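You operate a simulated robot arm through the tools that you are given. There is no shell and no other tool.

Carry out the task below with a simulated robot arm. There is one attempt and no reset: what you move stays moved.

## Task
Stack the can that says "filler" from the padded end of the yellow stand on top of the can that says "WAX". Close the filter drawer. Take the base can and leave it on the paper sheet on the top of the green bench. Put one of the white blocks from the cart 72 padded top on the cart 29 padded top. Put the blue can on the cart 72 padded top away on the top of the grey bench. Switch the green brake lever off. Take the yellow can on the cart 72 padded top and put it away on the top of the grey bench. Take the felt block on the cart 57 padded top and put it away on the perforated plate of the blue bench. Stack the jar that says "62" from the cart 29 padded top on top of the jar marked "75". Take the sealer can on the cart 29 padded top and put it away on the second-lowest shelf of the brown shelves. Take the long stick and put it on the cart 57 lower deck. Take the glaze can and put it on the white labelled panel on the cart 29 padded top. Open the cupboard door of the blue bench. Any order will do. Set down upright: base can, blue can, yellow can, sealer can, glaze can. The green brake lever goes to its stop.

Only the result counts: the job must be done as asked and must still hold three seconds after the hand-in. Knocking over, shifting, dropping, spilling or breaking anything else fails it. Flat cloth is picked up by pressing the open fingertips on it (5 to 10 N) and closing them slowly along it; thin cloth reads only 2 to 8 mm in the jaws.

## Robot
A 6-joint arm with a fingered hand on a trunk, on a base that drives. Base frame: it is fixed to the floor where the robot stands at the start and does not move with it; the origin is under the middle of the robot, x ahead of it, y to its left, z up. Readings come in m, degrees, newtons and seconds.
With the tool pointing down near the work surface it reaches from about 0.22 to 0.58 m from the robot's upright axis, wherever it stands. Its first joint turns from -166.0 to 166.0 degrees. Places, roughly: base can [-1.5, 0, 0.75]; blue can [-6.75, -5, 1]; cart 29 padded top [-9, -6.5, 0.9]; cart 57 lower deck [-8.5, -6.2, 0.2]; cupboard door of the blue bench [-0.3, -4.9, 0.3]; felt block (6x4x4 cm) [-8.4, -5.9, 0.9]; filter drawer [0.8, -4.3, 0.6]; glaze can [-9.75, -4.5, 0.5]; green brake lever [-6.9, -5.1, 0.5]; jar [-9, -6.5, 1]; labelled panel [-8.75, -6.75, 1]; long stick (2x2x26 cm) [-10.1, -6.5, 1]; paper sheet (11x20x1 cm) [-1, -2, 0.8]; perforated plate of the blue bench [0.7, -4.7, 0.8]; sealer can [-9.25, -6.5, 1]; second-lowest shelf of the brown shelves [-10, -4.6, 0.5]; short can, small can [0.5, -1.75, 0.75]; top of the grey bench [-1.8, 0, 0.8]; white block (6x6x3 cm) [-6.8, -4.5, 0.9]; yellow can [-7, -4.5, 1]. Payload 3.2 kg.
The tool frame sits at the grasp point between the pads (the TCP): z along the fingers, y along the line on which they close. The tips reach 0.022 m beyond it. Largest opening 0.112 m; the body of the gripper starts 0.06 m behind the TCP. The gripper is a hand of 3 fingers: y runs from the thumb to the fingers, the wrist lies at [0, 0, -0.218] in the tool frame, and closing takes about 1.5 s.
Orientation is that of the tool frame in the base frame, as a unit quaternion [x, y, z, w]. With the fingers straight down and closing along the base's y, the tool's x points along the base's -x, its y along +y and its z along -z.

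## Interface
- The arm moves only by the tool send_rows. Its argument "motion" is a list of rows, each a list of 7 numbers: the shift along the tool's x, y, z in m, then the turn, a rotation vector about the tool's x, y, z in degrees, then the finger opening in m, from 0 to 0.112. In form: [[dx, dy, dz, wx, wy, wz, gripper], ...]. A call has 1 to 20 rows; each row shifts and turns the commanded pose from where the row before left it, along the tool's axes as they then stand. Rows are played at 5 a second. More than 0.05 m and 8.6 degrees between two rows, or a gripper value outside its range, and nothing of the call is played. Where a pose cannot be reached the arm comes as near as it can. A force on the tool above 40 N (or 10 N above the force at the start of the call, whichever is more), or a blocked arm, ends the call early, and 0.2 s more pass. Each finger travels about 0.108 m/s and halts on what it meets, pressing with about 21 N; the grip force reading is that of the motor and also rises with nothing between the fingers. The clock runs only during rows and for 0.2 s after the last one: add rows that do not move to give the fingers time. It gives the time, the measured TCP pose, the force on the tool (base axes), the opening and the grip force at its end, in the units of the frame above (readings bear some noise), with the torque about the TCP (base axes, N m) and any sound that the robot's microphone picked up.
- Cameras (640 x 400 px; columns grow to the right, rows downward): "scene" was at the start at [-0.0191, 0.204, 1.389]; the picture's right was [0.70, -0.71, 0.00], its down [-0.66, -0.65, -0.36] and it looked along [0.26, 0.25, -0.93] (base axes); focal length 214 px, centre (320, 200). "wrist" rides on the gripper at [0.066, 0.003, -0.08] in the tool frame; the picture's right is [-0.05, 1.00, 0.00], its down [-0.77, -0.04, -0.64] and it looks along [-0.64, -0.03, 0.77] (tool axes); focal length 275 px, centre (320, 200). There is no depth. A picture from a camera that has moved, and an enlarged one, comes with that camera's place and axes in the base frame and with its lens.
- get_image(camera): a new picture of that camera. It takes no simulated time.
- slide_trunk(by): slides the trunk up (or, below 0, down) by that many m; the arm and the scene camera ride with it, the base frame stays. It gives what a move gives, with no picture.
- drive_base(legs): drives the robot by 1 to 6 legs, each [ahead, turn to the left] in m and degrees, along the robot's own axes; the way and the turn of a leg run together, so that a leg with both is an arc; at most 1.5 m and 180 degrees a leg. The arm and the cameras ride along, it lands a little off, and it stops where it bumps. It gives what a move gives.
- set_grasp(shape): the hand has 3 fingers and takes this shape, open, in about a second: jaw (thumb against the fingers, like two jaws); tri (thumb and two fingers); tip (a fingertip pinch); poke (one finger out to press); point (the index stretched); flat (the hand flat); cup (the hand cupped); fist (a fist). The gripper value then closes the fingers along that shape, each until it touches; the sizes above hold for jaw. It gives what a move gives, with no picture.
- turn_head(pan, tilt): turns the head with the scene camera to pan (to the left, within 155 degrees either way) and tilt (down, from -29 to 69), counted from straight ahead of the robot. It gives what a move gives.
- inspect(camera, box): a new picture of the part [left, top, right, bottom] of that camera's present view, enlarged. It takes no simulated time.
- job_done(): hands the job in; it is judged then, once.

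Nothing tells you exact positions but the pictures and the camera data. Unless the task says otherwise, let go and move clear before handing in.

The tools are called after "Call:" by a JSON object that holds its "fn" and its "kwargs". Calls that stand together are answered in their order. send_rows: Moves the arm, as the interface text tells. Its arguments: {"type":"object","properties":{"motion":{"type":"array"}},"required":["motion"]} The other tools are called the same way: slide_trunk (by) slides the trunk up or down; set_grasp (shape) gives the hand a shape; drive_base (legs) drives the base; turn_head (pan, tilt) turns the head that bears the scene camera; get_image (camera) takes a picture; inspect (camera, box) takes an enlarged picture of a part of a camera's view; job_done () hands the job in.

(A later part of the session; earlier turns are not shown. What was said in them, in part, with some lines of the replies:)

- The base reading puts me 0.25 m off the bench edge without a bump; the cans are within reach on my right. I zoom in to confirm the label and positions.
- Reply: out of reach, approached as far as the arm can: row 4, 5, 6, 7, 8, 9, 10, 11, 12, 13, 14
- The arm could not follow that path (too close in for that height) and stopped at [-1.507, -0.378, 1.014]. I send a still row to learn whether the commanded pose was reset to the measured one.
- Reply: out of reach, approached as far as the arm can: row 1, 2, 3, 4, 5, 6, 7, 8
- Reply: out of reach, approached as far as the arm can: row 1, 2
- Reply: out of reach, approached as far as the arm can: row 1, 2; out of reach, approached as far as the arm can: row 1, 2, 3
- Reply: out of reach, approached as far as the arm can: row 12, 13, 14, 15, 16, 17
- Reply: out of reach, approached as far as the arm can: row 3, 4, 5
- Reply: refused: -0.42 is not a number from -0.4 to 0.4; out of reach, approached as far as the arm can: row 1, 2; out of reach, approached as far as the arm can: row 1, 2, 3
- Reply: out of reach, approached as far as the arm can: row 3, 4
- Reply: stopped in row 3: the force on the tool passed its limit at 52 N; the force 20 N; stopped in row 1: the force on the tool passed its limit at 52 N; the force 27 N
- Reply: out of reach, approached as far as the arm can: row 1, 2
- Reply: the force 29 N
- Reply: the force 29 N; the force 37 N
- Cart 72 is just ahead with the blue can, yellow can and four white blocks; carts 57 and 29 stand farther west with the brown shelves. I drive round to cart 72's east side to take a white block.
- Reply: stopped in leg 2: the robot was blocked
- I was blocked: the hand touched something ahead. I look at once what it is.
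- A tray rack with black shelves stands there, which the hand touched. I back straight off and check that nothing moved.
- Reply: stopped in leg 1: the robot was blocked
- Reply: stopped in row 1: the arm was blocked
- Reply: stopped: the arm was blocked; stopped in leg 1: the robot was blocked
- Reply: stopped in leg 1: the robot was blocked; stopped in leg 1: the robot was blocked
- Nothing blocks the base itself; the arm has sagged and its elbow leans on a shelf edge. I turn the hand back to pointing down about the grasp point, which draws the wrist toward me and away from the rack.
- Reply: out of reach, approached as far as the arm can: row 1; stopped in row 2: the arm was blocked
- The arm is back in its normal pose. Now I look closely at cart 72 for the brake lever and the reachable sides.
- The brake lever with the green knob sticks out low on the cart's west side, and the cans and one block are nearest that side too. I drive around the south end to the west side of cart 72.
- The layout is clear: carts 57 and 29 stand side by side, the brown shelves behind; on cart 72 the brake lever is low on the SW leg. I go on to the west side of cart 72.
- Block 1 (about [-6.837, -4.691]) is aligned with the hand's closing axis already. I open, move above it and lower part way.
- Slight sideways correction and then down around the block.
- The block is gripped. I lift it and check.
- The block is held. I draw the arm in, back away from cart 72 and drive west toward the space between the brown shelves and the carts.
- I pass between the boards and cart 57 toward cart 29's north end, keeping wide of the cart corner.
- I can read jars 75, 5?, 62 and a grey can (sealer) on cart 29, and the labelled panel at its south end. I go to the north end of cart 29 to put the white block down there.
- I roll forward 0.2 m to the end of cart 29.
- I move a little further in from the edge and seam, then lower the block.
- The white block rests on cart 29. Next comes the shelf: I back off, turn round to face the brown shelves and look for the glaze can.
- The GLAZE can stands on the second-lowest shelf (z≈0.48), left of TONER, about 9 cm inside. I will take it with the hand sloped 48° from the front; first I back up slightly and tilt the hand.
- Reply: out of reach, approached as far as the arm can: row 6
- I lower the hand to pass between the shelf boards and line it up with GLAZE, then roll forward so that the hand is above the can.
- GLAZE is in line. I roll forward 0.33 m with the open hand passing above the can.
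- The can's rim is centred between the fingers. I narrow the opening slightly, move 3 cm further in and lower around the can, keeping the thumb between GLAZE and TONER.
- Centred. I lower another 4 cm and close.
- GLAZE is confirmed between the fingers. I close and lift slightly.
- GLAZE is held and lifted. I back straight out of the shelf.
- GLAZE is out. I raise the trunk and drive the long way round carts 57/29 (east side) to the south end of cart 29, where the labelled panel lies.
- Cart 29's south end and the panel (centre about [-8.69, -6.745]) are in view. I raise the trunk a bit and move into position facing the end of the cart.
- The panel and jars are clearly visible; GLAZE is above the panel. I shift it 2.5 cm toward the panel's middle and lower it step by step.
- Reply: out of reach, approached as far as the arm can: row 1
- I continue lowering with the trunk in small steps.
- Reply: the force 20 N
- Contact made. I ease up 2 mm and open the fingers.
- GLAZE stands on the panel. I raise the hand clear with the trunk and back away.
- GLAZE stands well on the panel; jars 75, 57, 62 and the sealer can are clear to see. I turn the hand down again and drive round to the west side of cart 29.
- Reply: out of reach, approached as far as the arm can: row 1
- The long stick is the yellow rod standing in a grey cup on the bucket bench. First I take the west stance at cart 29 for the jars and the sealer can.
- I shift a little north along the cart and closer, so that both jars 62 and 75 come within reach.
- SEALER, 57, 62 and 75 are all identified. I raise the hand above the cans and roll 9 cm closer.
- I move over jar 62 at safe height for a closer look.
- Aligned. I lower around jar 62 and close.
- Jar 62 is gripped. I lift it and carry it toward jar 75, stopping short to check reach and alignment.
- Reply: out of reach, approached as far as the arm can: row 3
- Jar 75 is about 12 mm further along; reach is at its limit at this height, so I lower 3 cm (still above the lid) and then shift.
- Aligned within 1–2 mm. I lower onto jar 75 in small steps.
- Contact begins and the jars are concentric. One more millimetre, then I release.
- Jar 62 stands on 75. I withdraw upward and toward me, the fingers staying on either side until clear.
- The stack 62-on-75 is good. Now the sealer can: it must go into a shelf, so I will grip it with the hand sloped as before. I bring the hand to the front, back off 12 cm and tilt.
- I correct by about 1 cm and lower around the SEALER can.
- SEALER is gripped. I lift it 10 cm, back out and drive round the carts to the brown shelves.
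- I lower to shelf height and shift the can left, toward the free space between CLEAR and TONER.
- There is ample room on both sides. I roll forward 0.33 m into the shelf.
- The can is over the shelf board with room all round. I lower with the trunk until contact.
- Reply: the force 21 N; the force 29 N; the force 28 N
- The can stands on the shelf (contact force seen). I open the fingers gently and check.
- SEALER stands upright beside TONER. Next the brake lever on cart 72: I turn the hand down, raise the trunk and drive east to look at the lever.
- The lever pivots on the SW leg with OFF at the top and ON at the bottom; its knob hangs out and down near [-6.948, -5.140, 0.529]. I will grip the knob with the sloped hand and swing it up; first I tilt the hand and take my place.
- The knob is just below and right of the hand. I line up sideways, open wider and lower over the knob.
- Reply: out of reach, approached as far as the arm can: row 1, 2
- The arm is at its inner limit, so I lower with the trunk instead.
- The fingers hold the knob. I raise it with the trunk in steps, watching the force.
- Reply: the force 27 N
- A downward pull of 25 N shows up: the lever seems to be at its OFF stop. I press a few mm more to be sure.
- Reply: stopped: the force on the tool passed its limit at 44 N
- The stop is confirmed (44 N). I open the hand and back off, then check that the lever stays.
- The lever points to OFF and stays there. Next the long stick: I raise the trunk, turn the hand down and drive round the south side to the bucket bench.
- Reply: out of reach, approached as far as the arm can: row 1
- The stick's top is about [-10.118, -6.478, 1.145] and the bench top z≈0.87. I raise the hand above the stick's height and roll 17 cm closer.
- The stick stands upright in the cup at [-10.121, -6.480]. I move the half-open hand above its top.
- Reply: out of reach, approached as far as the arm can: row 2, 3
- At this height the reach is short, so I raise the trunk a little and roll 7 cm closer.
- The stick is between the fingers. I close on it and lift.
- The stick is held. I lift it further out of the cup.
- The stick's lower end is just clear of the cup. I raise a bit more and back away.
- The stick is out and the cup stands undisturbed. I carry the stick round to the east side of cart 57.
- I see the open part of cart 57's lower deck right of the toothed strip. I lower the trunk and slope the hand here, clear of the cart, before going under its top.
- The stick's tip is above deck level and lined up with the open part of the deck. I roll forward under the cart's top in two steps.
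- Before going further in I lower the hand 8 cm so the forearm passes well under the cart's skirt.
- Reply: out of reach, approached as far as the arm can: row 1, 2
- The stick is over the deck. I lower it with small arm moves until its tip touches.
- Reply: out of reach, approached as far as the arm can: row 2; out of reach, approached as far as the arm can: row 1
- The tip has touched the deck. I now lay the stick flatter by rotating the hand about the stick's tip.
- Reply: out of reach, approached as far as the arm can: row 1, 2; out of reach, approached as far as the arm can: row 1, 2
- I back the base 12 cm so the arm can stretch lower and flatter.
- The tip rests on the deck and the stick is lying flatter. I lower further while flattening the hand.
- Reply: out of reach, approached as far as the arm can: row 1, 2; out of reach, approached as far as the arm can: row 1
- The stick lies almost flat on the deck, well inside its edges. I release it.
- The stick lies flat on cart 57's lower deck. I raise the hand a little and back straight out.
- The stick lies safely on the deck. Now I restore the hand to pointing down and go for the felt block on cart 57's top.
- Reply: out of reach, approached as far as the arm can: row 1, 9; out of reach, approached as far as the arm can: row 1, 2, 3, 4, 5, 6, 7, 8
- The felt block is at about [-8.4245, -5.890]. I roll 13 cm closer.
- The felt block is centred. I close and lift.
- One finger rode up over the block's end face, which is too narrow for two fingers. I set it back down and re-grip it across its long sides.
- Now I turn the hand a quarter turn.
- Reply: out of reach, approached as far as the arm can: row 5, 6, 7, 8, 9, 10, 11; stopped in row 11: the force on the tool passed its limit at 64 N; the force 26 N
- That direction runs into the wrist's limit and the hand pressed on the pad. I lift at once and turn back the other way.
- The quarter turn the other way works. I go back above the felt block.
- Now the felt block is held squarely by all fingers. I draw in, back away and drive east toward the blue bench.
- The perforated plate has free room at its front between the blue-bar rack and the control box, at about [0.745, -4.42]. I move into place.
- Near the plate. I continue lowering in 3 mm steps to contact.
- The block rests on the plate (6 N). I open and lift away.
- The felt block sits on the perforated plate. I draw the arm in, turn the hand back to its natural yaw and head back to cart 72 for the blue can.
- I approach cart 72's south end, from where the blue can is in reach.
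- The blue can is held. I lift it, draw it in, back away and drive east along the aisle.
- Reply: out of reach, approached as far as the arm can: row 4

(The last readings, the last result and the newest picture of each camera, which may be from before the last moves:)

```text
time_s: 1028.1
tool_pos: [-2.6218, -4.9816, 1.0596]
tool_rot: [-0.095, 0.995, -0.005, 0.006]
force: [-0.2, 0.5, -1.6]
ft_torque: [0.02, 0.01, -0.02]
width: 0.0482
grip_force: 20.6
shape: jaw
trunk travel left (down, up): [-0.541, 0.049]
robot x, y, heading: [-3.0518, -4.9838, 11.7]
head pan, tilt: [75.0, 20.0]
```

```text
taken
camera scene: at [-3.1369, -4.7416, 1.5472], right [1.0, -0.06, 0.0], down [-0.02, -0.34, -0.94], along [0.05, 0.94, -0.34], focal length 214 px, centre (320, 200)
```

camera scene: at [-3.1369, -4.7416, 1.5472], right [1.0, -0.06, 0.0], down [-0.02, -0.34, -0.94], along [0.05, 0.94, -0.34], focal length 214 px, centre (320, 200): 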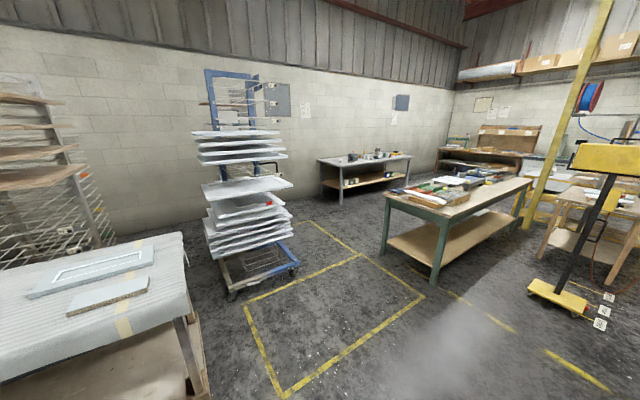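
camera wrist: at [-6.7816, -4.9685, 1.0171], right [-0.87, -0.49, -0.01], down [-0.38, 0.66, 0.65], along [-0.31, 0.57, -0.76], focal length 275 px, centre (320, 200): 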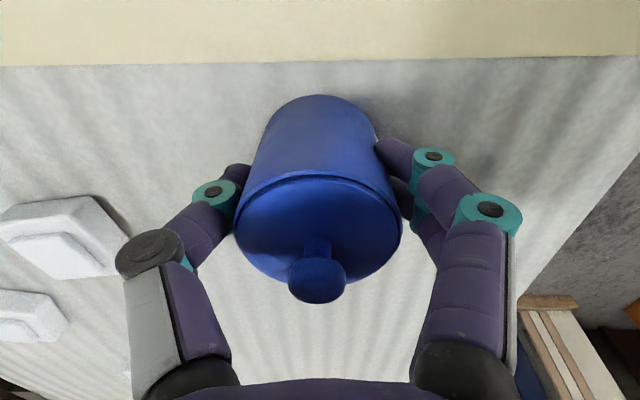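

The way north between the blue tray rack and the green bench is open. I drive through it toward the grey bench.

Call:
{"fn": "drive_base", "kwargs": {"legs": [[0, 68], [1.5, 0], [0.2, 0], [0, 9], [1.4, 0]]}}

Call:
{"fn": "turn_head", "kwargs": {"pan": -30, "tilt": 25}}

Call:
{"fn": "get_image", "kwargs": {"camera": "scene"}}

```text
time_s: 1046.8
tool_pos: [-2.6687, -1.5224, 1.0609]
tool_rot: [0.708, -0.707, -0.002, -0.008]
force: [0.3, 0.1, -2.3]
ft_torque: [-0.01, 0.0, 0.01]
width: 0.048
grip_force: 21.4
shape: jaw
trunk travel left (down, up): [-0.541, 0.049]
robot x, y, heading: [-2.7479, -1.9449, 91.1]
head pan, tilt: [75.0, 20.0]
```

```text
time_s: 1048.6
tool_pos: [-2.6676, -1.5225, 1.0612]
tool_rot: [0.708, -0.706, -0.001, -0.008]
force: [-0.5, -0.6, -1.3]
ft_torque: [-0.04, -0.03, 0.01]
width: 0.0479
grip_force: 21.5
shape: jaw
trunk travel left (down, up): [-0.541, 0.049]
robot x, y, heading: [-2.7469, -1.9481, 91.0]
head pan, tilt: [-30.0, 25.0]
```

```text
taken
camera scene: at [-2.8655, -1.9282, 1.5391], right [0.87, -0.48, 0.0], down [-0.2, -0.37, -0.91], along [0.44, 0.79, -0.42], focal length 214 px, centre (320, 200)
```

scene: 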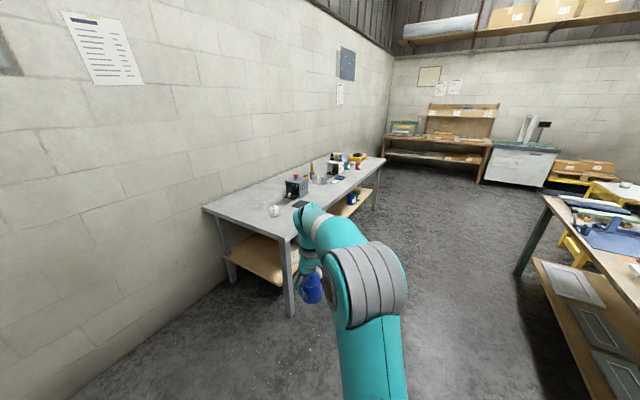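

Call:
{"fn": "inspect", "kwargs": {"camera": "scene", "box": [190, 130, 390, 260]}}

```text
3.08 times, centred on (290, 195) of scene
camera zoom: at [-2.8655, -1.9282, 1.5391], right [0.87, -0.48, 0.0], down [-0.2, -0.37, -0.91], along [0.44, 0.79, -0.42], focal length 660 px, centre (412, 215)
```

zoom: 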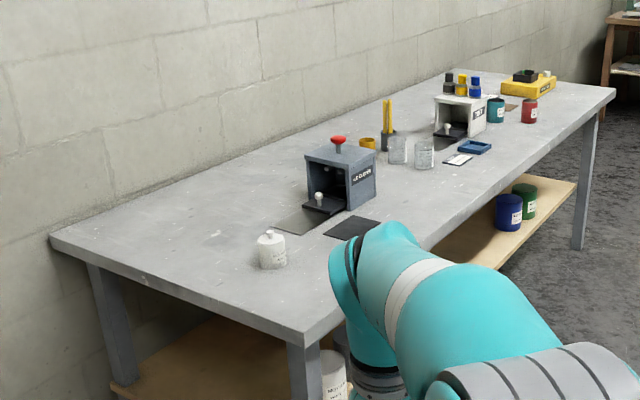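

The west end of the grey bench has free space in front of the white pot. I take position facing that end.

Call:
{"fn": "drive_base", "kwargs": {"legs": [[0, -50], [0.77, 0], [0, 80]]}}

Call:
{"fn": "turn_head", "kwargs": {"pan": 0, "tilt": 45}}

Call:
{"fn": "get_image", "kwargs": {"camera": "scene"}}

```text
time_s: 1058.6
tool_pos: [-2.2967, -1.0679, 1.0603]
tool_rot: [0.866, -0.5, -0.002, -0.007]
force: [-0.3, -0.2, -2.2]
ft_torque: [-0.01, 0.0, -0.02]
width: 0.0479
grip_force: 21.3
shape: jaw
trunk travel left (down, up): [-0.541, 0.049]
robot x, y, heading: [-2.1541, -1.4712, 120.8]
head pan, tilt: [-30.0, 25.0]
```

```text
time_s: 1059.5
tool_pos: [-2.296, -1.0662, 1.0596]
tool_rot: [0.866, -0.501, -0.002, -0.008]
force: [0.2, 0.1, -2.2]
ft_torque: [-0.06, 0.01, 0.02]
width: 0.0479
grip_force: 21.1
shape: jaw
trunk travel left (down, up): [-0.541, 0.049]
robot x, y, heading: [-2.1552, -1.4711, 121.0]
head pan, tilt: [0.0, 45.0]
```

```text
taken
camera scene: at [-2.3064, -1.5394, 1.5086], right [0.86, 0.51, 0.0], down [0.36, -0.61, -0.71], along [-0.36, 0.61, -0.71], focal length 214 px, centre (320, 200)
```

scene: 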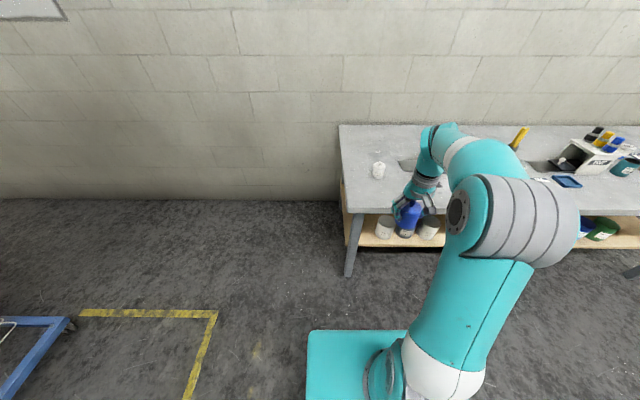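

Call:
{"fn": "drive_base", "kwargs": {"legs": [[0.27, 0]]}}

Call:
{"fn": "get_image", "kwargs": {"camera": "wrist"}}

Call:
{"fn": "get_image", "kwargs": {"camera": "scene"}}

```text
time_s: 1061.4
tool_pos: [-2.4374, -0.8312, 1.0599]
tool_rot: [0.866, -0.5, -0.003, -0.008]
force: [0.1, -0.4, -1.3]
ft_torque: [-0.02, -0.02, 0.0]
width: 0.0476
grip_force: 20.9
shape: jaw
trunk travel left (down, up): [-0.541, 0.049]
robot x, y, heading: [-2.295, -1.2417, 121.0]
head pan, tilt: [0.0, 45.0]
```

```text
taken
camera wrist: at [-2.4065, -0.8903, 1.1393], right [-0.89, -0.46, -0.01], down [-0.36, 0.68, 0.65], along [-0.29, 0.58, -0.76], focal length 275 px, centre (320, 200)
```

wrist: 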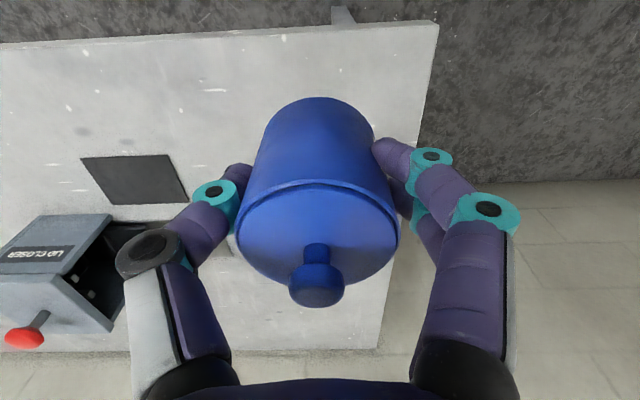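

```text
taken
camera scene: at [-2.4476, -1.303, 1.5085], right [0.86, 0.51, 0.0], down [0.36, -0.61, -0.71], along [-0.36, 0.61, -0.71], focal length 214 px, centre (320, 200)
```

scene: 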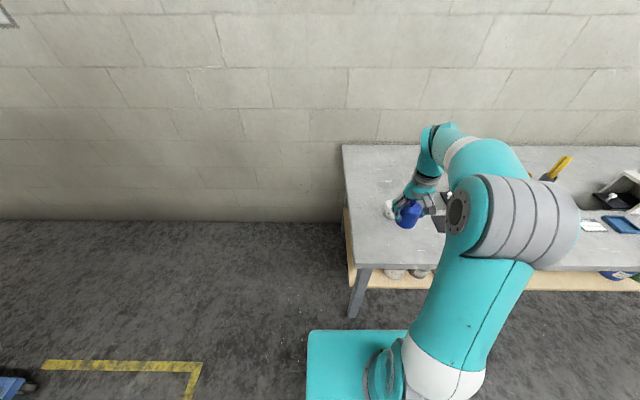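

Call:
{"fn": "send_rows", "kwargs": {"motion": [[-0.0378, -0.0144, 0, 0, 0, 0, 0.03], [-0.0378, -0.0144, 0, 0, 0, 0, 0.03], [0, 0, 0.04, 0, 0, 0, 0.03], [0, 0, 0.04, 0, 0, 0, 0.03], [0, 0, 0.04, 0, 0, 0, 0.03], [0, 0, 0, 0, 0, 0, 0.03]]}}

Call:
{"fn": "get_image", "kwargs": {"camera": "wrist"}}

Call:
{"fn": "inspect", "kwargs": {"camera": "scene", "box": [330, 140, 490, 280]}}

```text
time_s: 1062.8
tool_pos: [-2.4533, -0.7471, 0.9414]
tool_rot: [0.866, -0.5, -0.002, -0.008]
force: [-0.1, -0.6, -1.9]
ft_torque: [-0.02, -0.01, 0.02]
width: 0.0476
grip_force: 21.0
shape: jaw
trunk travel left (down, up): [-0.541, 0.049]
robot x, y, heading: [-2.2927, -1.235, 121.1]
head pan, tilt: [0.0, 45.0]
```

```text
taken
camera wrist: at [-2.4219, -0.8075, 1.0213], right [-0.89, -0.46, -0.01], down [-0.36, 0.68, 0.65], along [-0.29, 0.58, -0.76], focal length 275 px, centre (320, 200)
```

wrist: 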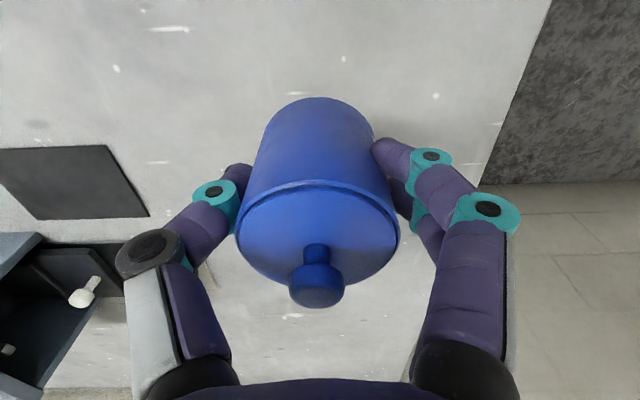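

```text
2.86 times, centred on (410, 210) of scene
camera zoom: at [-2.4472, -1.3037, 1.5085], right [0.86, 0.51, 0.0], down [0.36, -0.61, -0.71], along [-0.36, 0.61, -0.71], focal length 613 px, centre (63, 171)
```

zoom: 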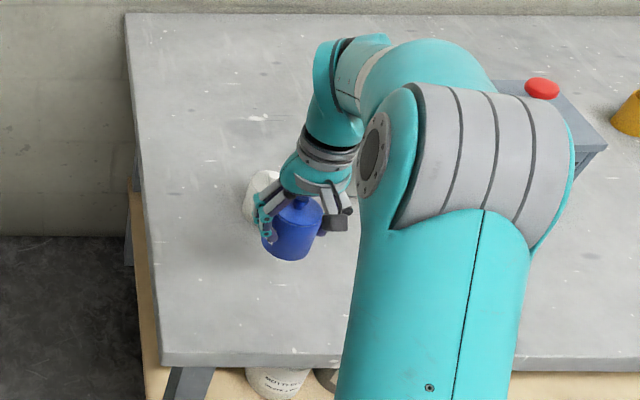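

Call:
{"fn": "send_rows", "kwargs": {"motion": [[0, 0, 0.04, 0, 0, 0, 0.03], [0, 0, 0.035, 0, 0, 0, 0.03], [0, 0, 0.012, 0, 0, 0, 0.03], [0, 0, 0, 0, 0, 0, 0.03]]}}

Call:
{"fn": "send_rows", "kwargs": {"motion": [[0, 0, 0.005, 0, 0, 0, 0.03], [0, 0, 0, 0, 0, 0, 0.03]]}}

Call:
{"fn": "send_rows", "kwargs": {"motion": [[0, 0, 0.003, 0, 0, 0, 0.03], [0, 0, 0, 0, 0, 0, 0.03]]}}

```text
time_s: 1063.8
tool_pos: [-2.4519, -0.7456, 0.8537]
tool_rot: [0.866, -0.5, -0.003, -0.008]
force: [0.2, -0.1, -2.0]
ft_torque: [-0.04, 0.0, 0.0]
width: 0.0479
grip_force: 20.4
shape: jaw
trunk travel left (down, up): [-0.541, 0.049]
robot x, y, heading: [-2.2935, -1.24, 121.0]
head pan, tilt: [0.0, 45.0]
```

```text
time_s: 1064.4
tool_pos: [-2.4515, -0.7462, 0.8493]
tool_rot: [0.866, -0.5, -0.002, -0.007]
force: [-0.2, -0.4, -1.1]
ft_torque: [-0.02, 0.05, -0.01]
width: 0.0479
grip_force: 21.1
shape: jaw
trunk travel left (down, up): [-0.541, 0.049]
robot x, y, heading: [-2.2911, -1.2351, 121.1]
head pan, tilt: [0.0, 45.0]
```

```text
time_s: 1065.0
tool_pos: [-2.4506, -0.7468, 0.847]
tool_rot: [0.866, -0.499, -0.003, -0.009]
force: [-0.5, 0.2, 10.1]
ft_torque: [0.03, 0.07, -0.02]
width: 0.0478
grip_force: 21.3
shape: jaw
trunk travel left (down, up): [-0.541, 0.049]
robot x, y, heading: [-2.2961, -1.2317, 121.2]
head pan, tilt: [0.0, 45.0]
```

The blue can stands on the bench (10 N). I release it and rise.

Call:
{"fn": "send_rows", "kwargs": {"motion": [[0, 0, -0.001, 0, 0, 0, 0.05], [0, 0, 0, 0, 0, 0, 0.065], [0, 0, 0, 0, 0, 0, 0.08], [0, 0, 0, 0, 0, 0, 0.1], [0, 0, 0, 0, 0, 0, 0.1], [0, 0, -0.03, 0, 0, 0, 0.1], [0, 0, -0.045, 0, 0, 0, 0.1], [0, 0, -0.045, 0, 0, 0, 0.1], [0, 0, -0.045, 0, 0, 0, 0.1], [0, 0, -0.045, 0, 0, 0, 0.1], [0.04, 0, 0, 0, 0, 0, 0.1], [0.04, 0, 0, 0, 0, 0, 0.1], [0, 0, 0, 0, 0, 0, 0.1]]}}

Call:
{"fn": "get_image", "kwargs": {"camera": "wrist"}}

Call:
{"fn": "get_image", "kwargs": {"camera": "scene"}}

```text
time_s: 1067.8
tool_pos: [-2.4105, -0.8229, 1.0581]
tool_rot: [0.865, -0.501, -0.002, -0.008]
force: [0.4, 0.1, -0.3]
ft_torque: [0.02, 0.01, 0.0]
width: 0.1002
grip_force: 0.1
shape: jaw
trunk travel left (down, up): [-0.541, 0.049]
robot x, y, heading: [-2.294, -1.235, 120.9]
head pan, tilt: [0.0, 45.0]
```

```text
taken
camera wrist: at [-2.3788, -0.8837, 1.1373], right [-0.89, -0.46, -0.01], down [-0.36, 0.68, 0.65], along [-0.29, 0.58, -0.76], focal length 275 px, centre (320, 200)
```

wrist: 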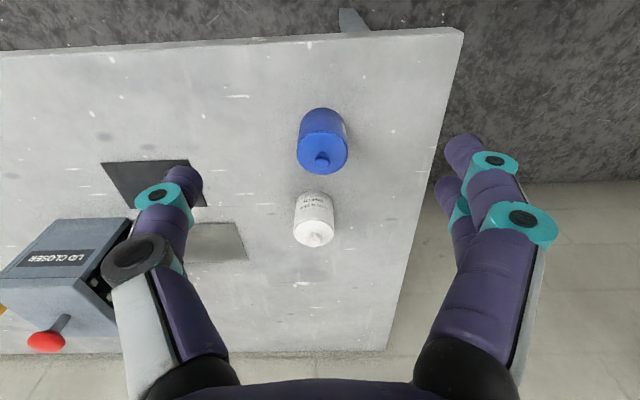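

```text
taken
camera scene: at [-2.4472, -1.3036, 1.5085], right [0.86, 0.51, 0.0], down [0.36, -0.61, -0.71], along [-0.36, 0.61, -0.71], focal length 214 px, centre (320, 200)
```

scene: 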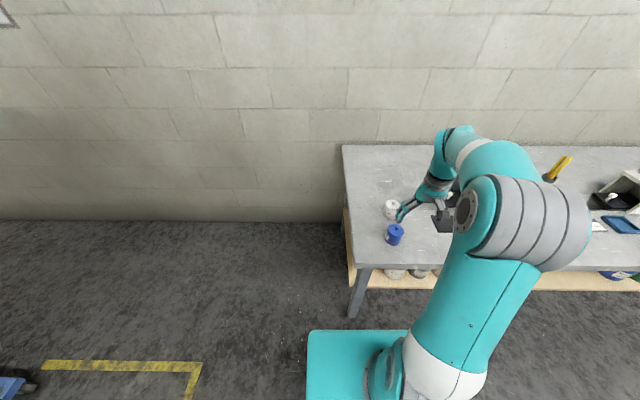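

The blue can stands upright on the grey bench. I go back for the yellow can.

Call:
{"fn": "drive_base", "kwargs": {"legs": [[-0.3, 0], [0, 94], [0.71, 0], [0, 53], [1.4, 0]]}}

```text
time_s: 1086.4
tool_pos: [-2.8349, -3.7143, 1.0574]
tool_rot: [0.713, 0.701, -0.008, 0.0]
force: [0.1, 0.3, 0.2]
ft_torque: [-0.03, -0.01, -0.01]
width: 0.1002
grip_force: 0.1
shape: jaw
trunk travel left (down, up): [-0.541, 0.049]
robot x, y, heading: [-2.7207, -3.2973, -90.0]
head pan, tilt: [0.0, 45.0]
```

Call:
{"fn": "drive_base", "kwargs": {"legs": [[0, -11], [1.5, 0], [0.2, 0], [0, -64]]}}

```text
time_s: 1098.6
tool_pos: [-3.483, -4.9575, 1.0584]
tool_rot: [0.993, 0.114, -0.006, -0.005]
force: [-0.4, -0.2, -1.4]
ft_torque: [-0.02, 0.0, -0.02]
width: 0.0999
grip_force: 0.0
shape: jaw
trunk travel left (down, up): [-0.541, 0.049]
robot x, y, heading: [-3.054, -4.9712, -166.2]
head pan, tilt: [0.0, 45.0]
```

Call:
{"fn": "drive_base", "kwargs": {"legs": [[1.5, 0], [1.5, 0], [0.95, 0], [0, -65]]}}

```text
time_s: 1120.6
tool_pos: [-7.0694, -5.5714, 1.0584]
tool_rot: [0.9, -0.437, -0.003, -0.008]
force: [0.6, 0.1, 0.7]
ft_torque: [0.01, -0.01, 0.01]
width: 0.0999
grip_force: 0.1
shape: jaw
trunk travel left (down, up): [-0.541, 0.049]
robot x, y, heading: [-6.899, -5.9625, 129.2]
head pan, tilt: [0.0, 45.0]
```

Call:
{"fn": "drive_base", "kwargs": {"legs": [[1.33, 0], [0, -97]]}}

Call:
{"fn": "get_image", "kwargs": {"camera": "scene"}}

```text
time_s: 1131.2
tool_pos: [-7.298, -4.8393, 1.0578]
tool_rot: [-0.267, 0.964, -0.003, 0.007]
force: [-0.2, 0.6, -0.7]
ft_torque: [0.05, 0.01, 0.0]
width: 0.0999
grip_force: 0.0
shape: jaw
trunk travel left (down, up): [-0.541, 0.049]
robot x, y, heading: [-7.7117, -4.9598, 31.7]
head pan, tilt: [0.0, 45.0]
```

```text
taken
camera scene: at [-7.7772, -4.8097, 1.5085], right [0.53, -0.85, 0.0], down [-0.6, -0.37, -0.71], along [0.6, 0.37, -0.71], focal length 214 px, centre (320, 200)
```

scene: 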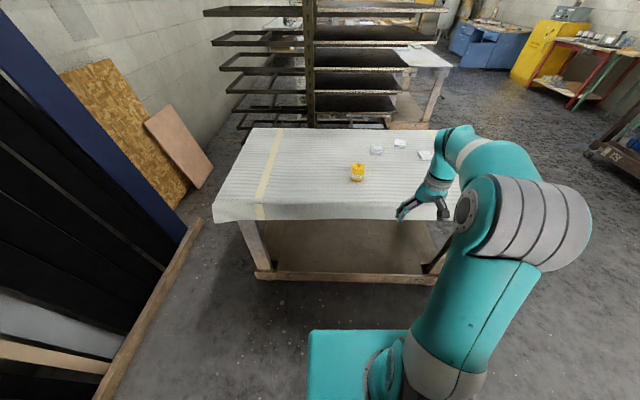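

Call:
{"fn": "drive_base", "kwargs": {"legs": [[0.26, 0]]}}

Call:
{"fn": "get_image", "kwargs": {"camera": "wrist"}}

Call:
{"fn": "get_image", "kwargs": {"camera": "scene"}}

```text
time_s: 1133.1
tool_pos: [-7.0742, -4.698, 1.0577]
tool_rot: [-0.268, 0.963, -0.003, 0.007]
force: [0.4, 1.2, -0.3]
ft_torque: [0.03, 0.03, 0.0]
width: 0.0998
grip_force: 0.1
shape: jaw
trunk travel left (down, up): [-0.541, 0.049]
robot x, y, heading: [-7.4839, -4.82, 32.2]
head pan, tilt: [0.0, 45.0]
```

```text
taken
camera wrist: at [-7.1335, -4.7285, 1.1372], right [-0.48, 0.88, -0.01], down [0.67, 0.37, 0.65], along [0.57, 0.3, -0.76], focal length 275 px, centre (320, 200)
```

wrist: 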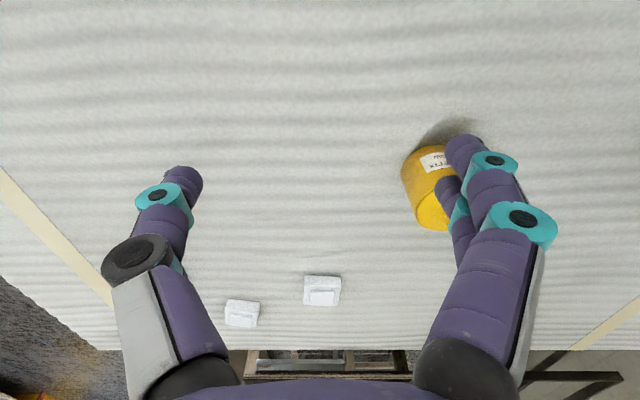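

```text
taken
camera scene: at [-7.5537, -4.6699, 1.5085], right [0.53, -0.85, 0.0], down [-0.6, -0.38, -0.71], along [0.6, 0.38, -0.71], focal length 214 px, centre (320, 200)
```

scene: 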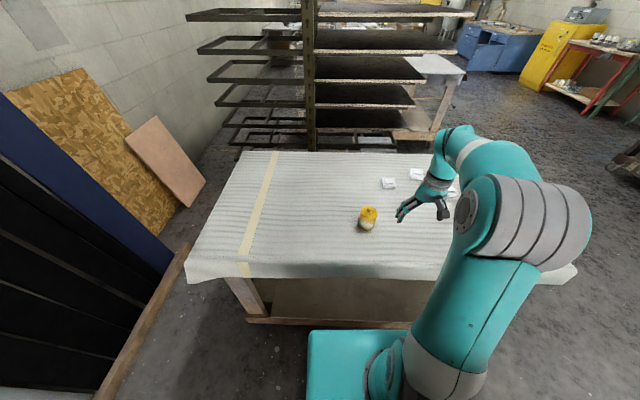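

Call:
{"fn": "send_rows", "kwargs": {"motion": [[-0.0224, 0.028, 0, 0, 0, 0, 0.1], [-0.0224, 0.028, 0, 0, 0, 0, 0.1], [-0.0224, 0.028, 0, 0, 0, 0, 0.1], [-0.0224, 0.028, 0, 0, 0, 0, 0.1], [0, 0, 0.03, 0, 0, 0, 0.1], [0, 0, 0, 0, 0, 0, 0.1]]}}

Call:
{"fn": "get_image", "kwargs": {"camera": "wrist"}}

```text
time_s: 1134.5
tool_pos: [-7.0588, -4.5546, 1.0287]
tool_rot: [-0.268, 0.963, -0.004, 0.008]
force: [-0.1, -0.1, 0.9]
ft_torque: [0.0, 0.01, -0.02]
width: 0.0996
grip_force: 0.0
shape: jaw
trunk travel left (down, up): [-0.541, 0.049]
robot x, y, heading: [-7.4845, -4.8205, 32.1]
head pan, tilt: [0.0, 45.0]
```

```text
taken
camera wrist: at [-7.1167, -4.5857, 1.1087], right [-0.48, 0.88, -0.01], down [0.67, 0.37, 0.65], along [0.57, 0.3, -0.76], focal length 275 px, centre (320, 200)
```

wrist: 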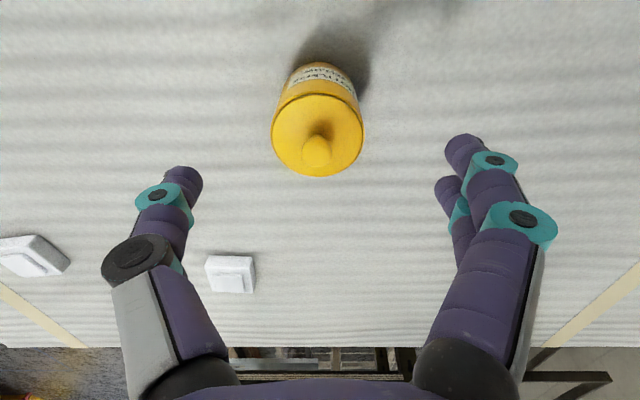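

Call:
{"fn": "send_rows", "kwargs": {"motion": [[-0.0076, -0.002, 0.03, 0, 0, 0, 0.1], [0, 0, 0.03, 0, 0, 0, 0.1], [0, 0, 0.03, 0, 0, 0, 0.1], [0, 0, 0, 0, 0, 0, 0.1]]}}

Call:
{"fn": "get_image", "kwargs": {"camera": "wrist"}}

```text
time_s: 1135.5
tool_pos: [-7.0482, -4.5509, 0.9374]
tool_rot: [-0.269, 0.963, -0.003, 0.007]
force: [0.1, -0.3, -0.4]
ft_torque: [-0.02, -0.01, -0.02]
width: 0.0998
grip_force: 0.1
shape: jaw
trunk travel left (down, up): [-0.541, 0.049]
robot x, y, heading: [-7.4875, -4.8216, 32.1]
head pan, tilt: [0.0, 45.0]
```

```text
taken
camera wrist: at [-7.107, -4.5833, 1.0172], right [-0.48, 0.88, -0.01], down [0.67, 0.37, 0.65], along [0.57, 0.3, -0.76], focal length 275 px, centre (320, 200)
```

wrist: 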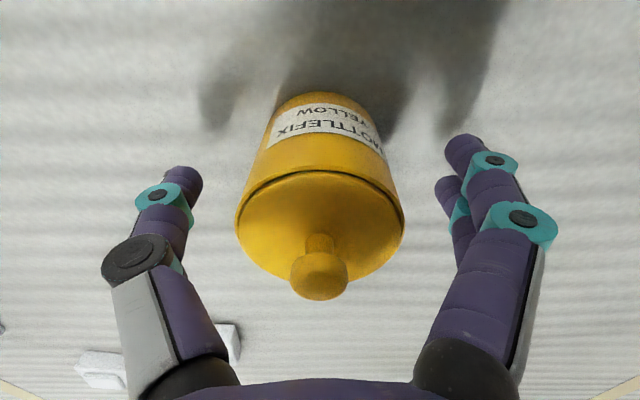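

The yellow can is centred. I close, lift and draw it in.

Call:
{"fn": "send_rows", "kwargs": {"motion": [[0, 0, 0, 0, 0, 0, 0.08], [0, 0, 0, 0, 0, 0, 0.06], [0, 0, 0, 0, 0, 0, 0.045], [0, 0, 0, 0, 0, 0, 0.03], [0, 0, 0, 0, 0, 0, 0.03], [0, 0, 0, 0, 0, 0, 0.03]]}}

Call:
{"fn": "send_rows", "kwargs": {"motion": [[0, 0, -0.02, 0, 0, 0, 0.03], [0, 0, -0.04, 0, 0, 0, 0.03], [0, 0, -0.04, 0, 0, 0, 0.03], [0, 0, -0.03, 0, 0, 0, 0.03], [0.035, 0, 0, 0, 0, 0, 0.03], [0.035, 0, 0, 0, 0, 0, 0.03], [0, 0, 0, 0, 0, 0, 0.03]]}}

Call:
{"fn": "get_image", "kwargs": {"camera": "wrist"}}

```text
time_s: 1136.9
tool_pos: [-7.0473, -4.552, 0.9384]
tool_rot: [-0.269, 0.963, -0.004, 0.007]
force: [-0.6, -0.3, 0.1]
ft_torque: [-0.02, 0.04, 0.0]
width: 0.0504
grip_force: 21.0
shape: jaw
trunk travel left (down, up): [-0.541, 0.049]
robot x, y, heading: [-7.4841, -4.8182, 32.0]
head pan, tilt: [0.0, 45.0]
```

```text
time_s: 1138.5
tool_pos: [-7.1112, -4.5912, 1.07]
tool_rot: [-0.27, 0.963, -0.004, 0.007]
force: [0.2, 0.3, -1.9]
ft_torque: [-0.03, 0.03, -0.02]
width: 0.05
grip_force: 21.0
shape: jaw
trunk travel left (down, up): [-0.541, 0.049]
robot x, y, heading: [-7.4855, -4.8182, 31.9]
head pan, tilt: [0.0, 45.0]
```

```text
taken
camera wrist: at [-7.1696, -4.6218, 1.1497], right [-0.48, 0.88, -0.01], down [0.67, 0.37, 0.65], along [0.57, 0.3, -0.76], focal length 275 px, centre (320, 200)
```

wrist: 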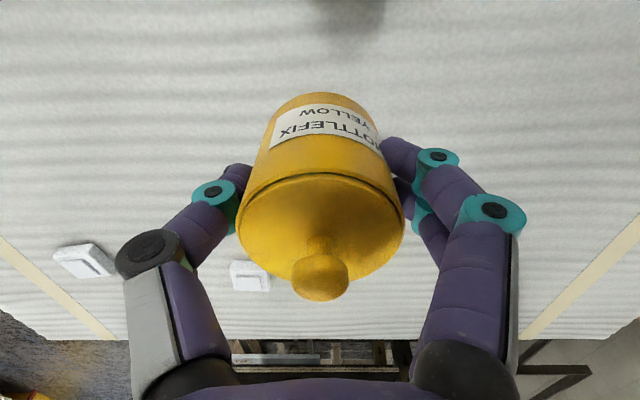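

Call:
{"fn": "drive_base", "kwargs": {"legs": [[-0.3, 0], [0, -81], [1.28, 0], [0, 63]]}}

```text
time_s: 1152.8
tool_pos: [-6.5091, -5.8702, 1.0701]
tool_rot: [-0.1, 0.995, -0.005, 0.007]
force: [0.5, 0.7, -1.3]
ft_torque: [0.04, 0.03, -0.01]
width: 0.0497
grip_force: 20.6
shape: jaw
trunk travel left (down, up): [-0.541, 0.049]
robot x, y, heading: [-6.938, -5.9607, 12.3]
head pan, tilt: [0.0, 45.0]
```

Call:
{"fn": "drive_base", "kwargs": {"legs": [[0, 1.9], [1.5, 0], [1.5, 0], [1.0, 0], [0, 65]]}}

```text
time_s: 1175.1
tool_pos: [-3.0659, -4.4945, 1.0705]
tool_rot: [-0.653, 0.758, 0.0, 0.008]
force: [-0.3, 0.2, -2.4]
ft_torque: [-0.02, -0.01, -0.02]
width: 0.0494
grip_force: 20.6
shape: jaw
trunk travel left (down, up): [-0.541, 0.049]
robot x, y, heading: [-3.1268, -4.9323, 82.4]
head pan, tilt: [0.0, 45.0]
```

Call:
{"fn": "drive_base", "kwargs": {"legs": [[0, -5.4], [1.5, 0], [0.17, 0], [0, 12], [1.35, 0]]}}

```text
time_s: 1190.7
tool_pos: [-2.6473, -1.6177, 1.0701]
tool_rot: [-0.686, 0.727, 0.0, 0.009]
force: [-0.3, -1.1, -1.2]
ft_torque: [-0.05, 0.03, 0.01]
width: 0.0498
grip_force: 21.0
shape: jaw
trunk travel left (down, up): [-0.541, 0.049]
robot x, y, heading: [-2.6683, -2.056, 87.6]
head pan, tilt: [0.0, 45.0]
```

Call:
{"fn": "drive_base", "kwargs": {"legs": [[0, -39.5], [0.97, 0], [0, 73]]}}

Call:
{"fn": "get_image", "kwargs": {"camera": "scene"}}

```text
time_s: 1200.9
tool_pos: [-2.2352, -0.9559, 1.0712]
tool_rot: [0.868, -0.497, -0.003, -0.008]
force: [-1.2, 0.0, -2.3]
ft_torque: [-0.03, 0.0, 0.0]
width: 0.0497
grip_force: 20.9
shape: jaw
trunk travel left (down, up): [-0.541, 0.049]
robot x, y, heading: [-2.0082, -1.333, 121.0]
head pan, tilt: [0.0, 45.0]
```

```text
taken
camera scene: at [-2.1626, -1.4031, 1.5085], right [0.86, 0.52, 0.0], down [0.37, -0.6, -0.71], along [-0.37, 0.6, -0.71], focal length 214 px, centre (320, 200)
```

scene: 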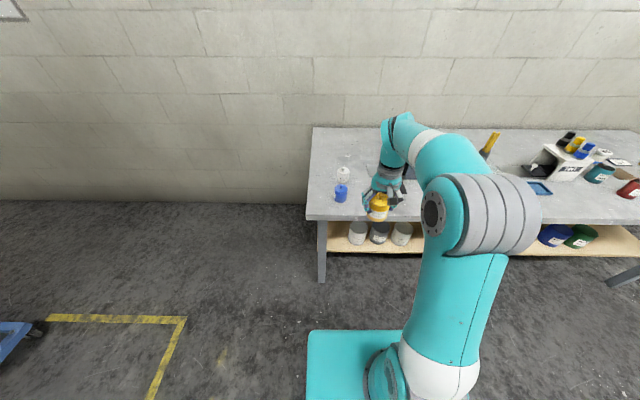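

Call:
{"fn": "drive_base", "kwargs": {"legs": [[0.25, 0]]}}

Call:
{"fn": "get_image", "kwargs": {"camera": "wrist"}}

Call:
{"fn": "inspect", "kwargs": {"camera": "scene", "box": [290, 140, 450, 270]}}

```text
time_s: 1202.7
tool_pos: [-2.3711, -0.7394, 1.0695]
tool_rot: [0.869, -0.495, -0.003, -0.007]
force: [-0.5, 0.1, -1.4]
ft_torque: [-0.04, -0.02, 0.05]
width: 0.0492
grip_force: 20.7
shape: jaw
trunk travel left (down, up): [-0.541, 0.049]
robot x, y, heading: [-2.1443, -1.1193, 121.5]
head pan, tilt: [0.0, 45.0]
```

```text
taken
camera wrist: at [-2.3384, -0.7999, 1.1495], right [-0.88, -0.47, -0.01], down [-0.36, 0.67, 0.65], along [-0.3, 0.57, -0.76], focal length 275 px, centre (320, 200)
```

wrist: 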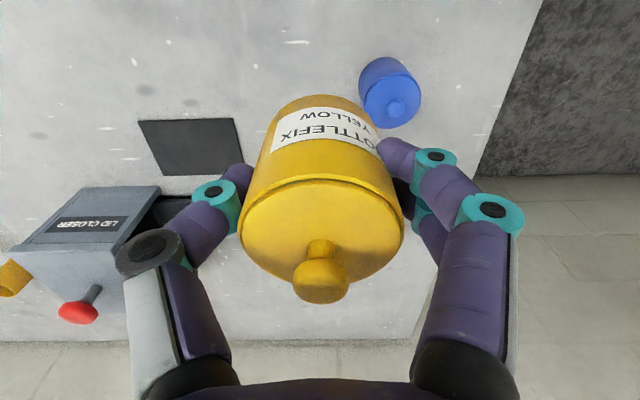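

```text
3.08 times, centred on (370, 205) of scene
camera zoom: at [-2.2947, -1.1863, 1.5085], right [0.85, 0.52, 0.0], down [0.37, -0.6, -0.71], along [-0.37, 0.6, -0.71], focal length 660 px, centre (166, 185)
```

zoom: 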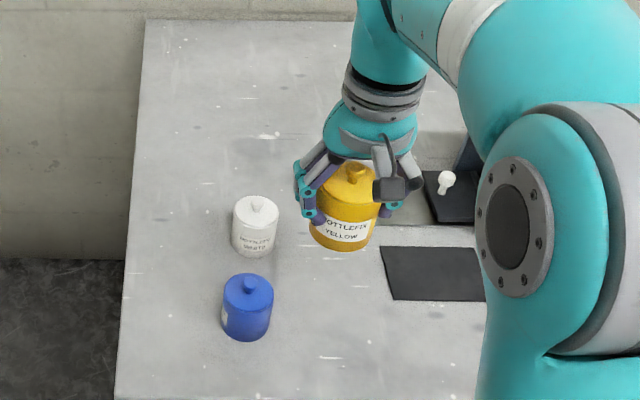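

Call:
{"fn": "send_rows", "kwargs": {"motion": [[-0.018, -0.0386, 0, 0, 0, 0, 0.03], [-0.018, -0.0386, 0, 0, 0, 0, 0.03], [0, 0, 0.04, 0, 0, 0, 0.03], [0, 0, 0.04, 0, 0, 0, 0.03], [0, 0, 0.04, 0, 0, 0, 0.03], [0, 0, 0.04, 0, 0, 0, 0.03], [0, 0, 0, 0, 0, 0, 0.03]]}}

Call:
{"fn": "get_image", "kwargs": {"camera": "wrist"}}

Call:
{"fn": "inspect", "kwargs": {"camera": "scene", "box": [290, 140, 450, 270]}}

```text
time_s: 1204.3
tool_pos: [-2.3242, -0.6655, 0.9095]
tool_rot: [0.869, -0.495, -0.002, -0.008]
force: [0.5, -0.2, -1.5]
ft_torque: [-0.01, 0.01, 0.01]
width: 0.0493
grip_force: 21.0
shape: jaw
trunk travel left (down, up): [-0.541, 0.049]
robot x, y, heading: [-2.1379, -1.1128, 121.5]
head pan, tilt: [0.0, 45.0]
```

```text
taken
camera wrist: at [-2.2923, -0.7259, 0.9893], right [-0.88, -0.47, -0.01], down [-0.36, 0.67, 0.65], along [-0.3, 0.57, -0.76], focal length 275 px, centre (320, 200)
```

wrist: 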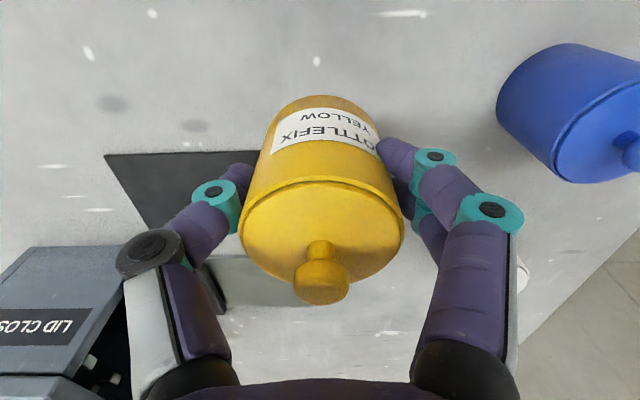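

```text
3.08 times, centred on (370, 205) of scene
camera zoom: at [-2.2942, -1.1869, 1.5085], right [0.85, 0.52, 0.0], down [0.37, -0.6, -0.71], along [-0.37, 0.6, -0.71], focal length 660 px, centre (166, 185)
```

zoom: 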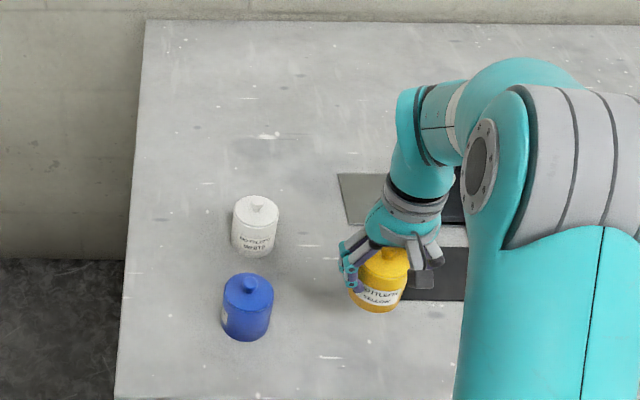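

Call:
{"fn": "send_rows", "kwargs": {"motion": [[0, 0, 0.03, 0, 0, 0, 0.03], [0, 0, 0.025, 0, 0, 0, 0.03], [0, 0, 0, 0, 0, 0, 0.03]]}}

Call:
{"fn": "inspect", "kwargs": {"camera": "scene", "box": [290, 140, 450, 270]}}

Call:
{"fn": "send_rows", "kwargs": {"motion": [[0, 0, 0.004, 0, 0, 0, 0.03], [0, 0, 0, 0, 0, 0, 0.03]]}}

Call:
{"fn": "send_rows", "kwargs": {"motion": [[0, 0, 0.003, 0, 0, 0, 0.03], [0, 0, 0, 0, 0, 0, 0.03]]}}

```text
time_s: 1205.1
tool_pos: [-2.3218, -0.6639, 0.8549]
tool_rot: [0.869, -0.495, -0.003, -0.008]
force: [0.3, 0.3, -2.5]
ft_torque: [0.0, -0.03, -0.01]
width: 0.0492
grip_force: 21.2
shape: jaw
trunk travel left (down, up): [-0.541, 0.049]
robot x, y, heading: [-2.1428, -1.1167, 121.3]
head pan, tilt: [0.0, 45.0]
```

```text
3.08 times, centred on (370, 205) of scene
camera zoom: at [-2.2942, -1.187, 1.5085], right [0.85, 0.52, 0.0], down [0.37, -0.6, -0.71], along [-0.37, 0.6, -0.71], focal length 660 px, centre (166, 185)
```

zoom: 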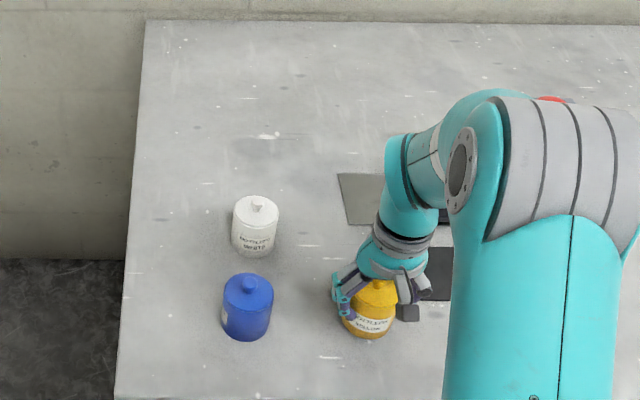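

```text
time_s: 1205.7
tool_pos: [-2.3213, -0.6659, 0.8505]
tool_rot: [0.869, -0.495, -0.002, -0.008]
force: [0.0, 0.5, -2.3]
ft_torque: [0.0, -0.02, 0.01]
width: 0.0493
grip_force: 21.1
shape: jaw
trunk travel left (down, up): [-0.541, 0.049]
robot x, y, heading: [-2.1433, -1.1181, 121.6]
head pan, tilt: [0.0, 45.0]
```

```text
time_s: 1206.3
tool_pos: [-2.3209, -0.6664, 0.8491]
tool_rot: [0.869, -0.495, -0.003, -0.008]
force: [-0.2, 0.3, 2.3]
ft_torque: [0.0, 0.07, -0.01]
width: 0.049
grip_force: 20.6
shape: jaw
trunk travel left (down, up): [-0.541, 0.049]
robot x, y, heading: [-2.1423, -1.1212, 121.6]
head pan, tilt: [0.0, 45.0]
```

Contact (from -2.3 N to +2.3 N). One more millimetre, then I release and rise.

Call:
{"fn": "send_rows", "kwargs": {"motion": [[0, 0, 0.001, 0, 0, 0, 0.03], [0, 0, 0, 0, 0, 0, 0.05], [0, 0, 0, 0, 0, 0, 0.065], [0, 0, 0, 0, 0, 0, 0.08], [0, 0, 0, 0, 0, 0, 0.1], [0, 0, 0, 0, 0, 0, 0.1], [0, 0, -0.03, 0, 0, 0, 0.1], [0, 0, -0.045, 0, 0, 0, 0.1], [0, 0, -0.045, 0, 0, 0, 0.1], [0, 0, -0.045, 0, 0, 0, 0.1], [0, 0, -0.045, 0, 0, 0, 0.1], [0.04, 0, 0, 0, 0, 0, 0.1], [0.04, 0, 0, 0, 0, 0, 0.1], [0, 0, 0, 0, 0, 0, 0.1]]}}

Call:
{"fn": "get_image", "kwargs": {"camera": "wrist"}}

Call:
{"fn": "inspect", "kwargs": {"camera": "scene", "box": [290, 140, 450, 270]}}

```text
time_s: 1209.3
tool_pos: [-2.2802, -0.7396, 1.0595]
tool_rot: [0.869, -0.494, -0.003, -0.008]
force: [0.3, -0.3, 1.1]
ft_torque: [0.01, 0.02, -0.06]
width: 0.0996
grip_force: 0.1
shape: jaw
trunk travel left (down, up): [-0.541, 0.049]
robot x, y, heading: [-2.1473, -1.1139, 121.3]
head pan, tilt: [0.0, 45.0]
```

```text
taken
camera wrist: at [-2.2489, -0.7998, 1.1389], right [-0.88, -0.47, -0.01], down [-0.36, 0.67, 0.65], along [-0.3, 0.57, -0.76], focal length 275 px, centre (320, 200)
```

wrist: 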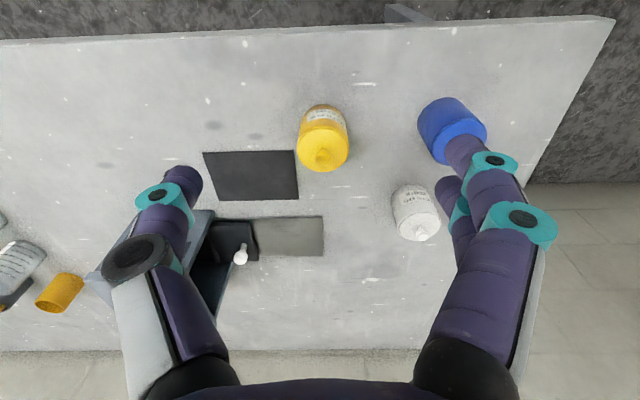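

```text
3.08 times, centred on (370, 205) of scene
camera zoom: at [-2.2942, -1.1869, 1.5085], right [0.85, 0.52, 0.0], down [0.37, -0.6, -0.71], along [-0.37, 0.6, -0.71], focal length 660 px, centre (166, 185)
```

zoom: 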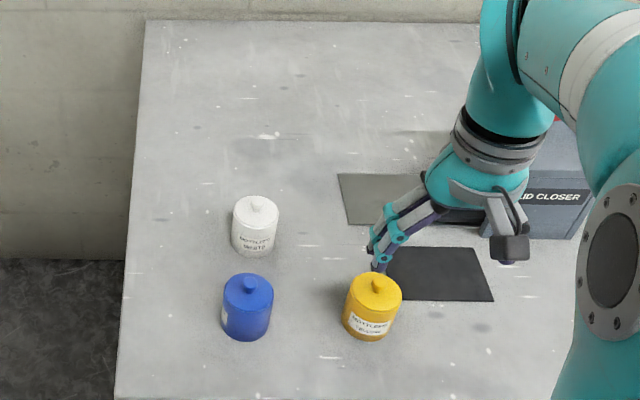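

Both cans stand upright on the grey bench. I back off and take a last look at the green bench and the yellow stand before handing in.

Call:
{"fn": "drive_base", "kwargs": {"legs": [[-0.3, 0], [0, -60]]}}

Call:
{"fn": "turn_head", "kwargs": {"pan": -100, "tilt": 25}}

Call:
{"fn": "get_image", "kwargs": {"camera": "scene"}}

```text
time_s: 1213.9
tool_pos: [-1.739, -1.0566, 1.0588]
tool_rot: [-0.521, 0.853, -0.001, 0.008]
force: [0.1, -0.7, -0.3]
ft_torque: [-0.01, 0.01, -0.03]
width: 0.0998
grip_force: 0.1
shape: jaw
trunk travel left (down, up): [-0.541, 0.049]
robot x, y, heading: [-1.9864, -1.3714, 63.8]
head pan, tilt: [0.0, 45.0]
```

```text
time_s: 1215.7
tool_pos: [-1.7382, -1.0554, 1.0597]
tool_rot: [-0.521, 0.854, -0.002, 0.007]
force: [0.4, 0.5, -0.2]
ft_torque: [0.02, -0.03, -0.02]
width: 0.1
grip_force: 0.1
shape: jaw
trunk travel left (down, up): [-0.541, 0.049]
robot x, y, heading: [-1.9865, -1.3785, 63.7]
head pan, tilt: [-100.0, 25.0]
```

```text
taken
camera scene: at [-2.0849, -1.4096, 1.5391], right [-0.59, -0.81, 0.0], down [-0.34, 0.25, -0.91], along [0.73, -0.54, -0.42], focal length 214 px, centre (320, 200)
```

scene: 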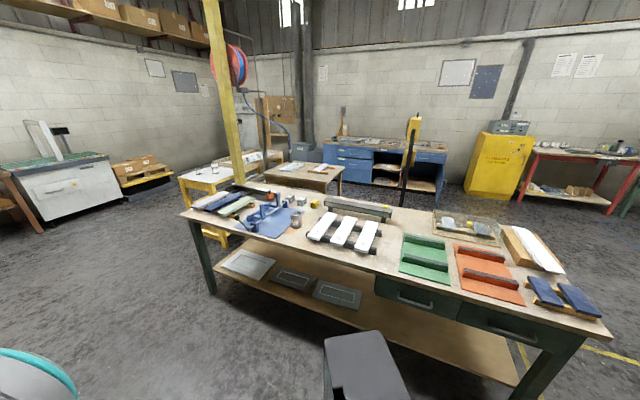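

Call:
{"fn": "inspect", "kwargs": {"camera": "scene", "box": [220, 170, 340, 250]}}

Call:
{"fn": "inspect", "kwargs": {"camera": "scene", "box": [170, 120, 470, 240]}}

```text
5.00 times, centred on (280, 210) of scene
camera zoom: at [-2.0849, -1.4096, 1.5391], right [-0.59, -0.81, 0.0], down [-0.34, 0.25, -0.91], along [0.73, -0.54, -0.42], focal length 1072 px, centre (520, 150)
```

zoom: 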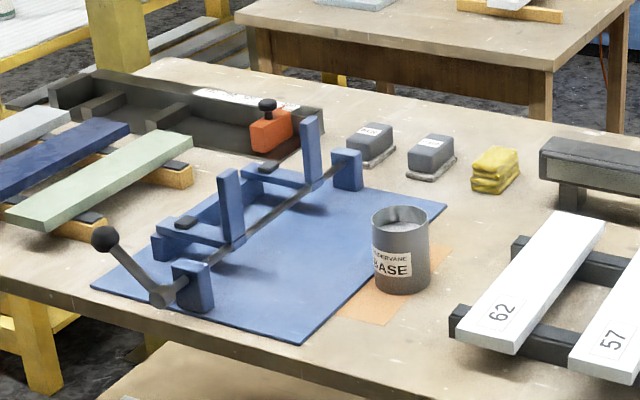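

```text
2.13 times, centred on (320, 180) of scene
camera zoom: at [-2.0849, -1.4096, 1.5391], right [-0.59, -0.81, 0.0], down [-0.34, 0.25, -0.91], along [0.73, -0.54, -0.42], focal length 458 px, centre (320, 243)
```

zoom: 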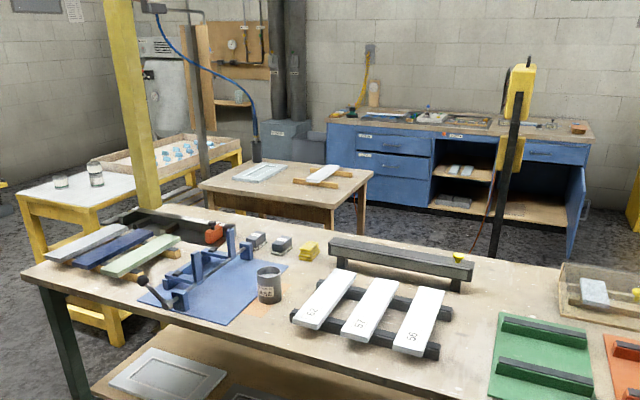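

Everything checks out in view: BASE stands on the sheet, filler sits on WAX, the filter drawer is shut and the cupboard door open, and both cans are on the grey bench. My hand is empty and clear, so I hand the job in.

Call:
{"fn": "job_done", "kwargs": {}}

```text
The job is handed in.
```

I finished all thirteen steps and handed the job in, but I bumped the black tray rack beside cart 72 on the way. I don't have the verdict.

**The bump:** while driving to cart 72 my hand went in under one of the rack's shelves. The robot leaned back on it for about 15 seconds before I worked it free. Afterwards the rack stood upright with its shelves evenly spaced. I had no picture from before to compare, so I can't rule out that it shifted slightly.

**Yellow stand**
- The filler can is stacked on WAX.

**Green bench**
- The base can stands on the part of the paper sheet that isn't under the blue pad. Its centre is over the sheet, but one edge hangs over onto the bench.

**Blue bench**
- The filter drawer is closed against its stop.
- The cupboard door is open to about 90°.
- The felt block is on the perforated plate.

**Cart 72**
- The green brake lever is up at OFF; it met its stop at 44 N and stayed there.

**Cart 29**
- One white block from cart 72 is on its padded top.
- Jar 62 is stacked on jar 75.
- The glaze can is on the labelled panel.

**Brown shelves**
- The sealer can is on the second-lowest shelf, next to the toner.

**Cart 57**
- The long stick lies flat on the lower deck.

**Grey bench**
- The blue and yellow cans stand upright at the west end.

I also pressed the hand onto cart 57's pad once, at 64 N, while turning it to re-grip the felt block. Nothing on the carts looked disturbed afterwards. My last look before handing in covered only the grey, green and blue benches and the yellow stand; I didn't go back to the carts or the shelves.
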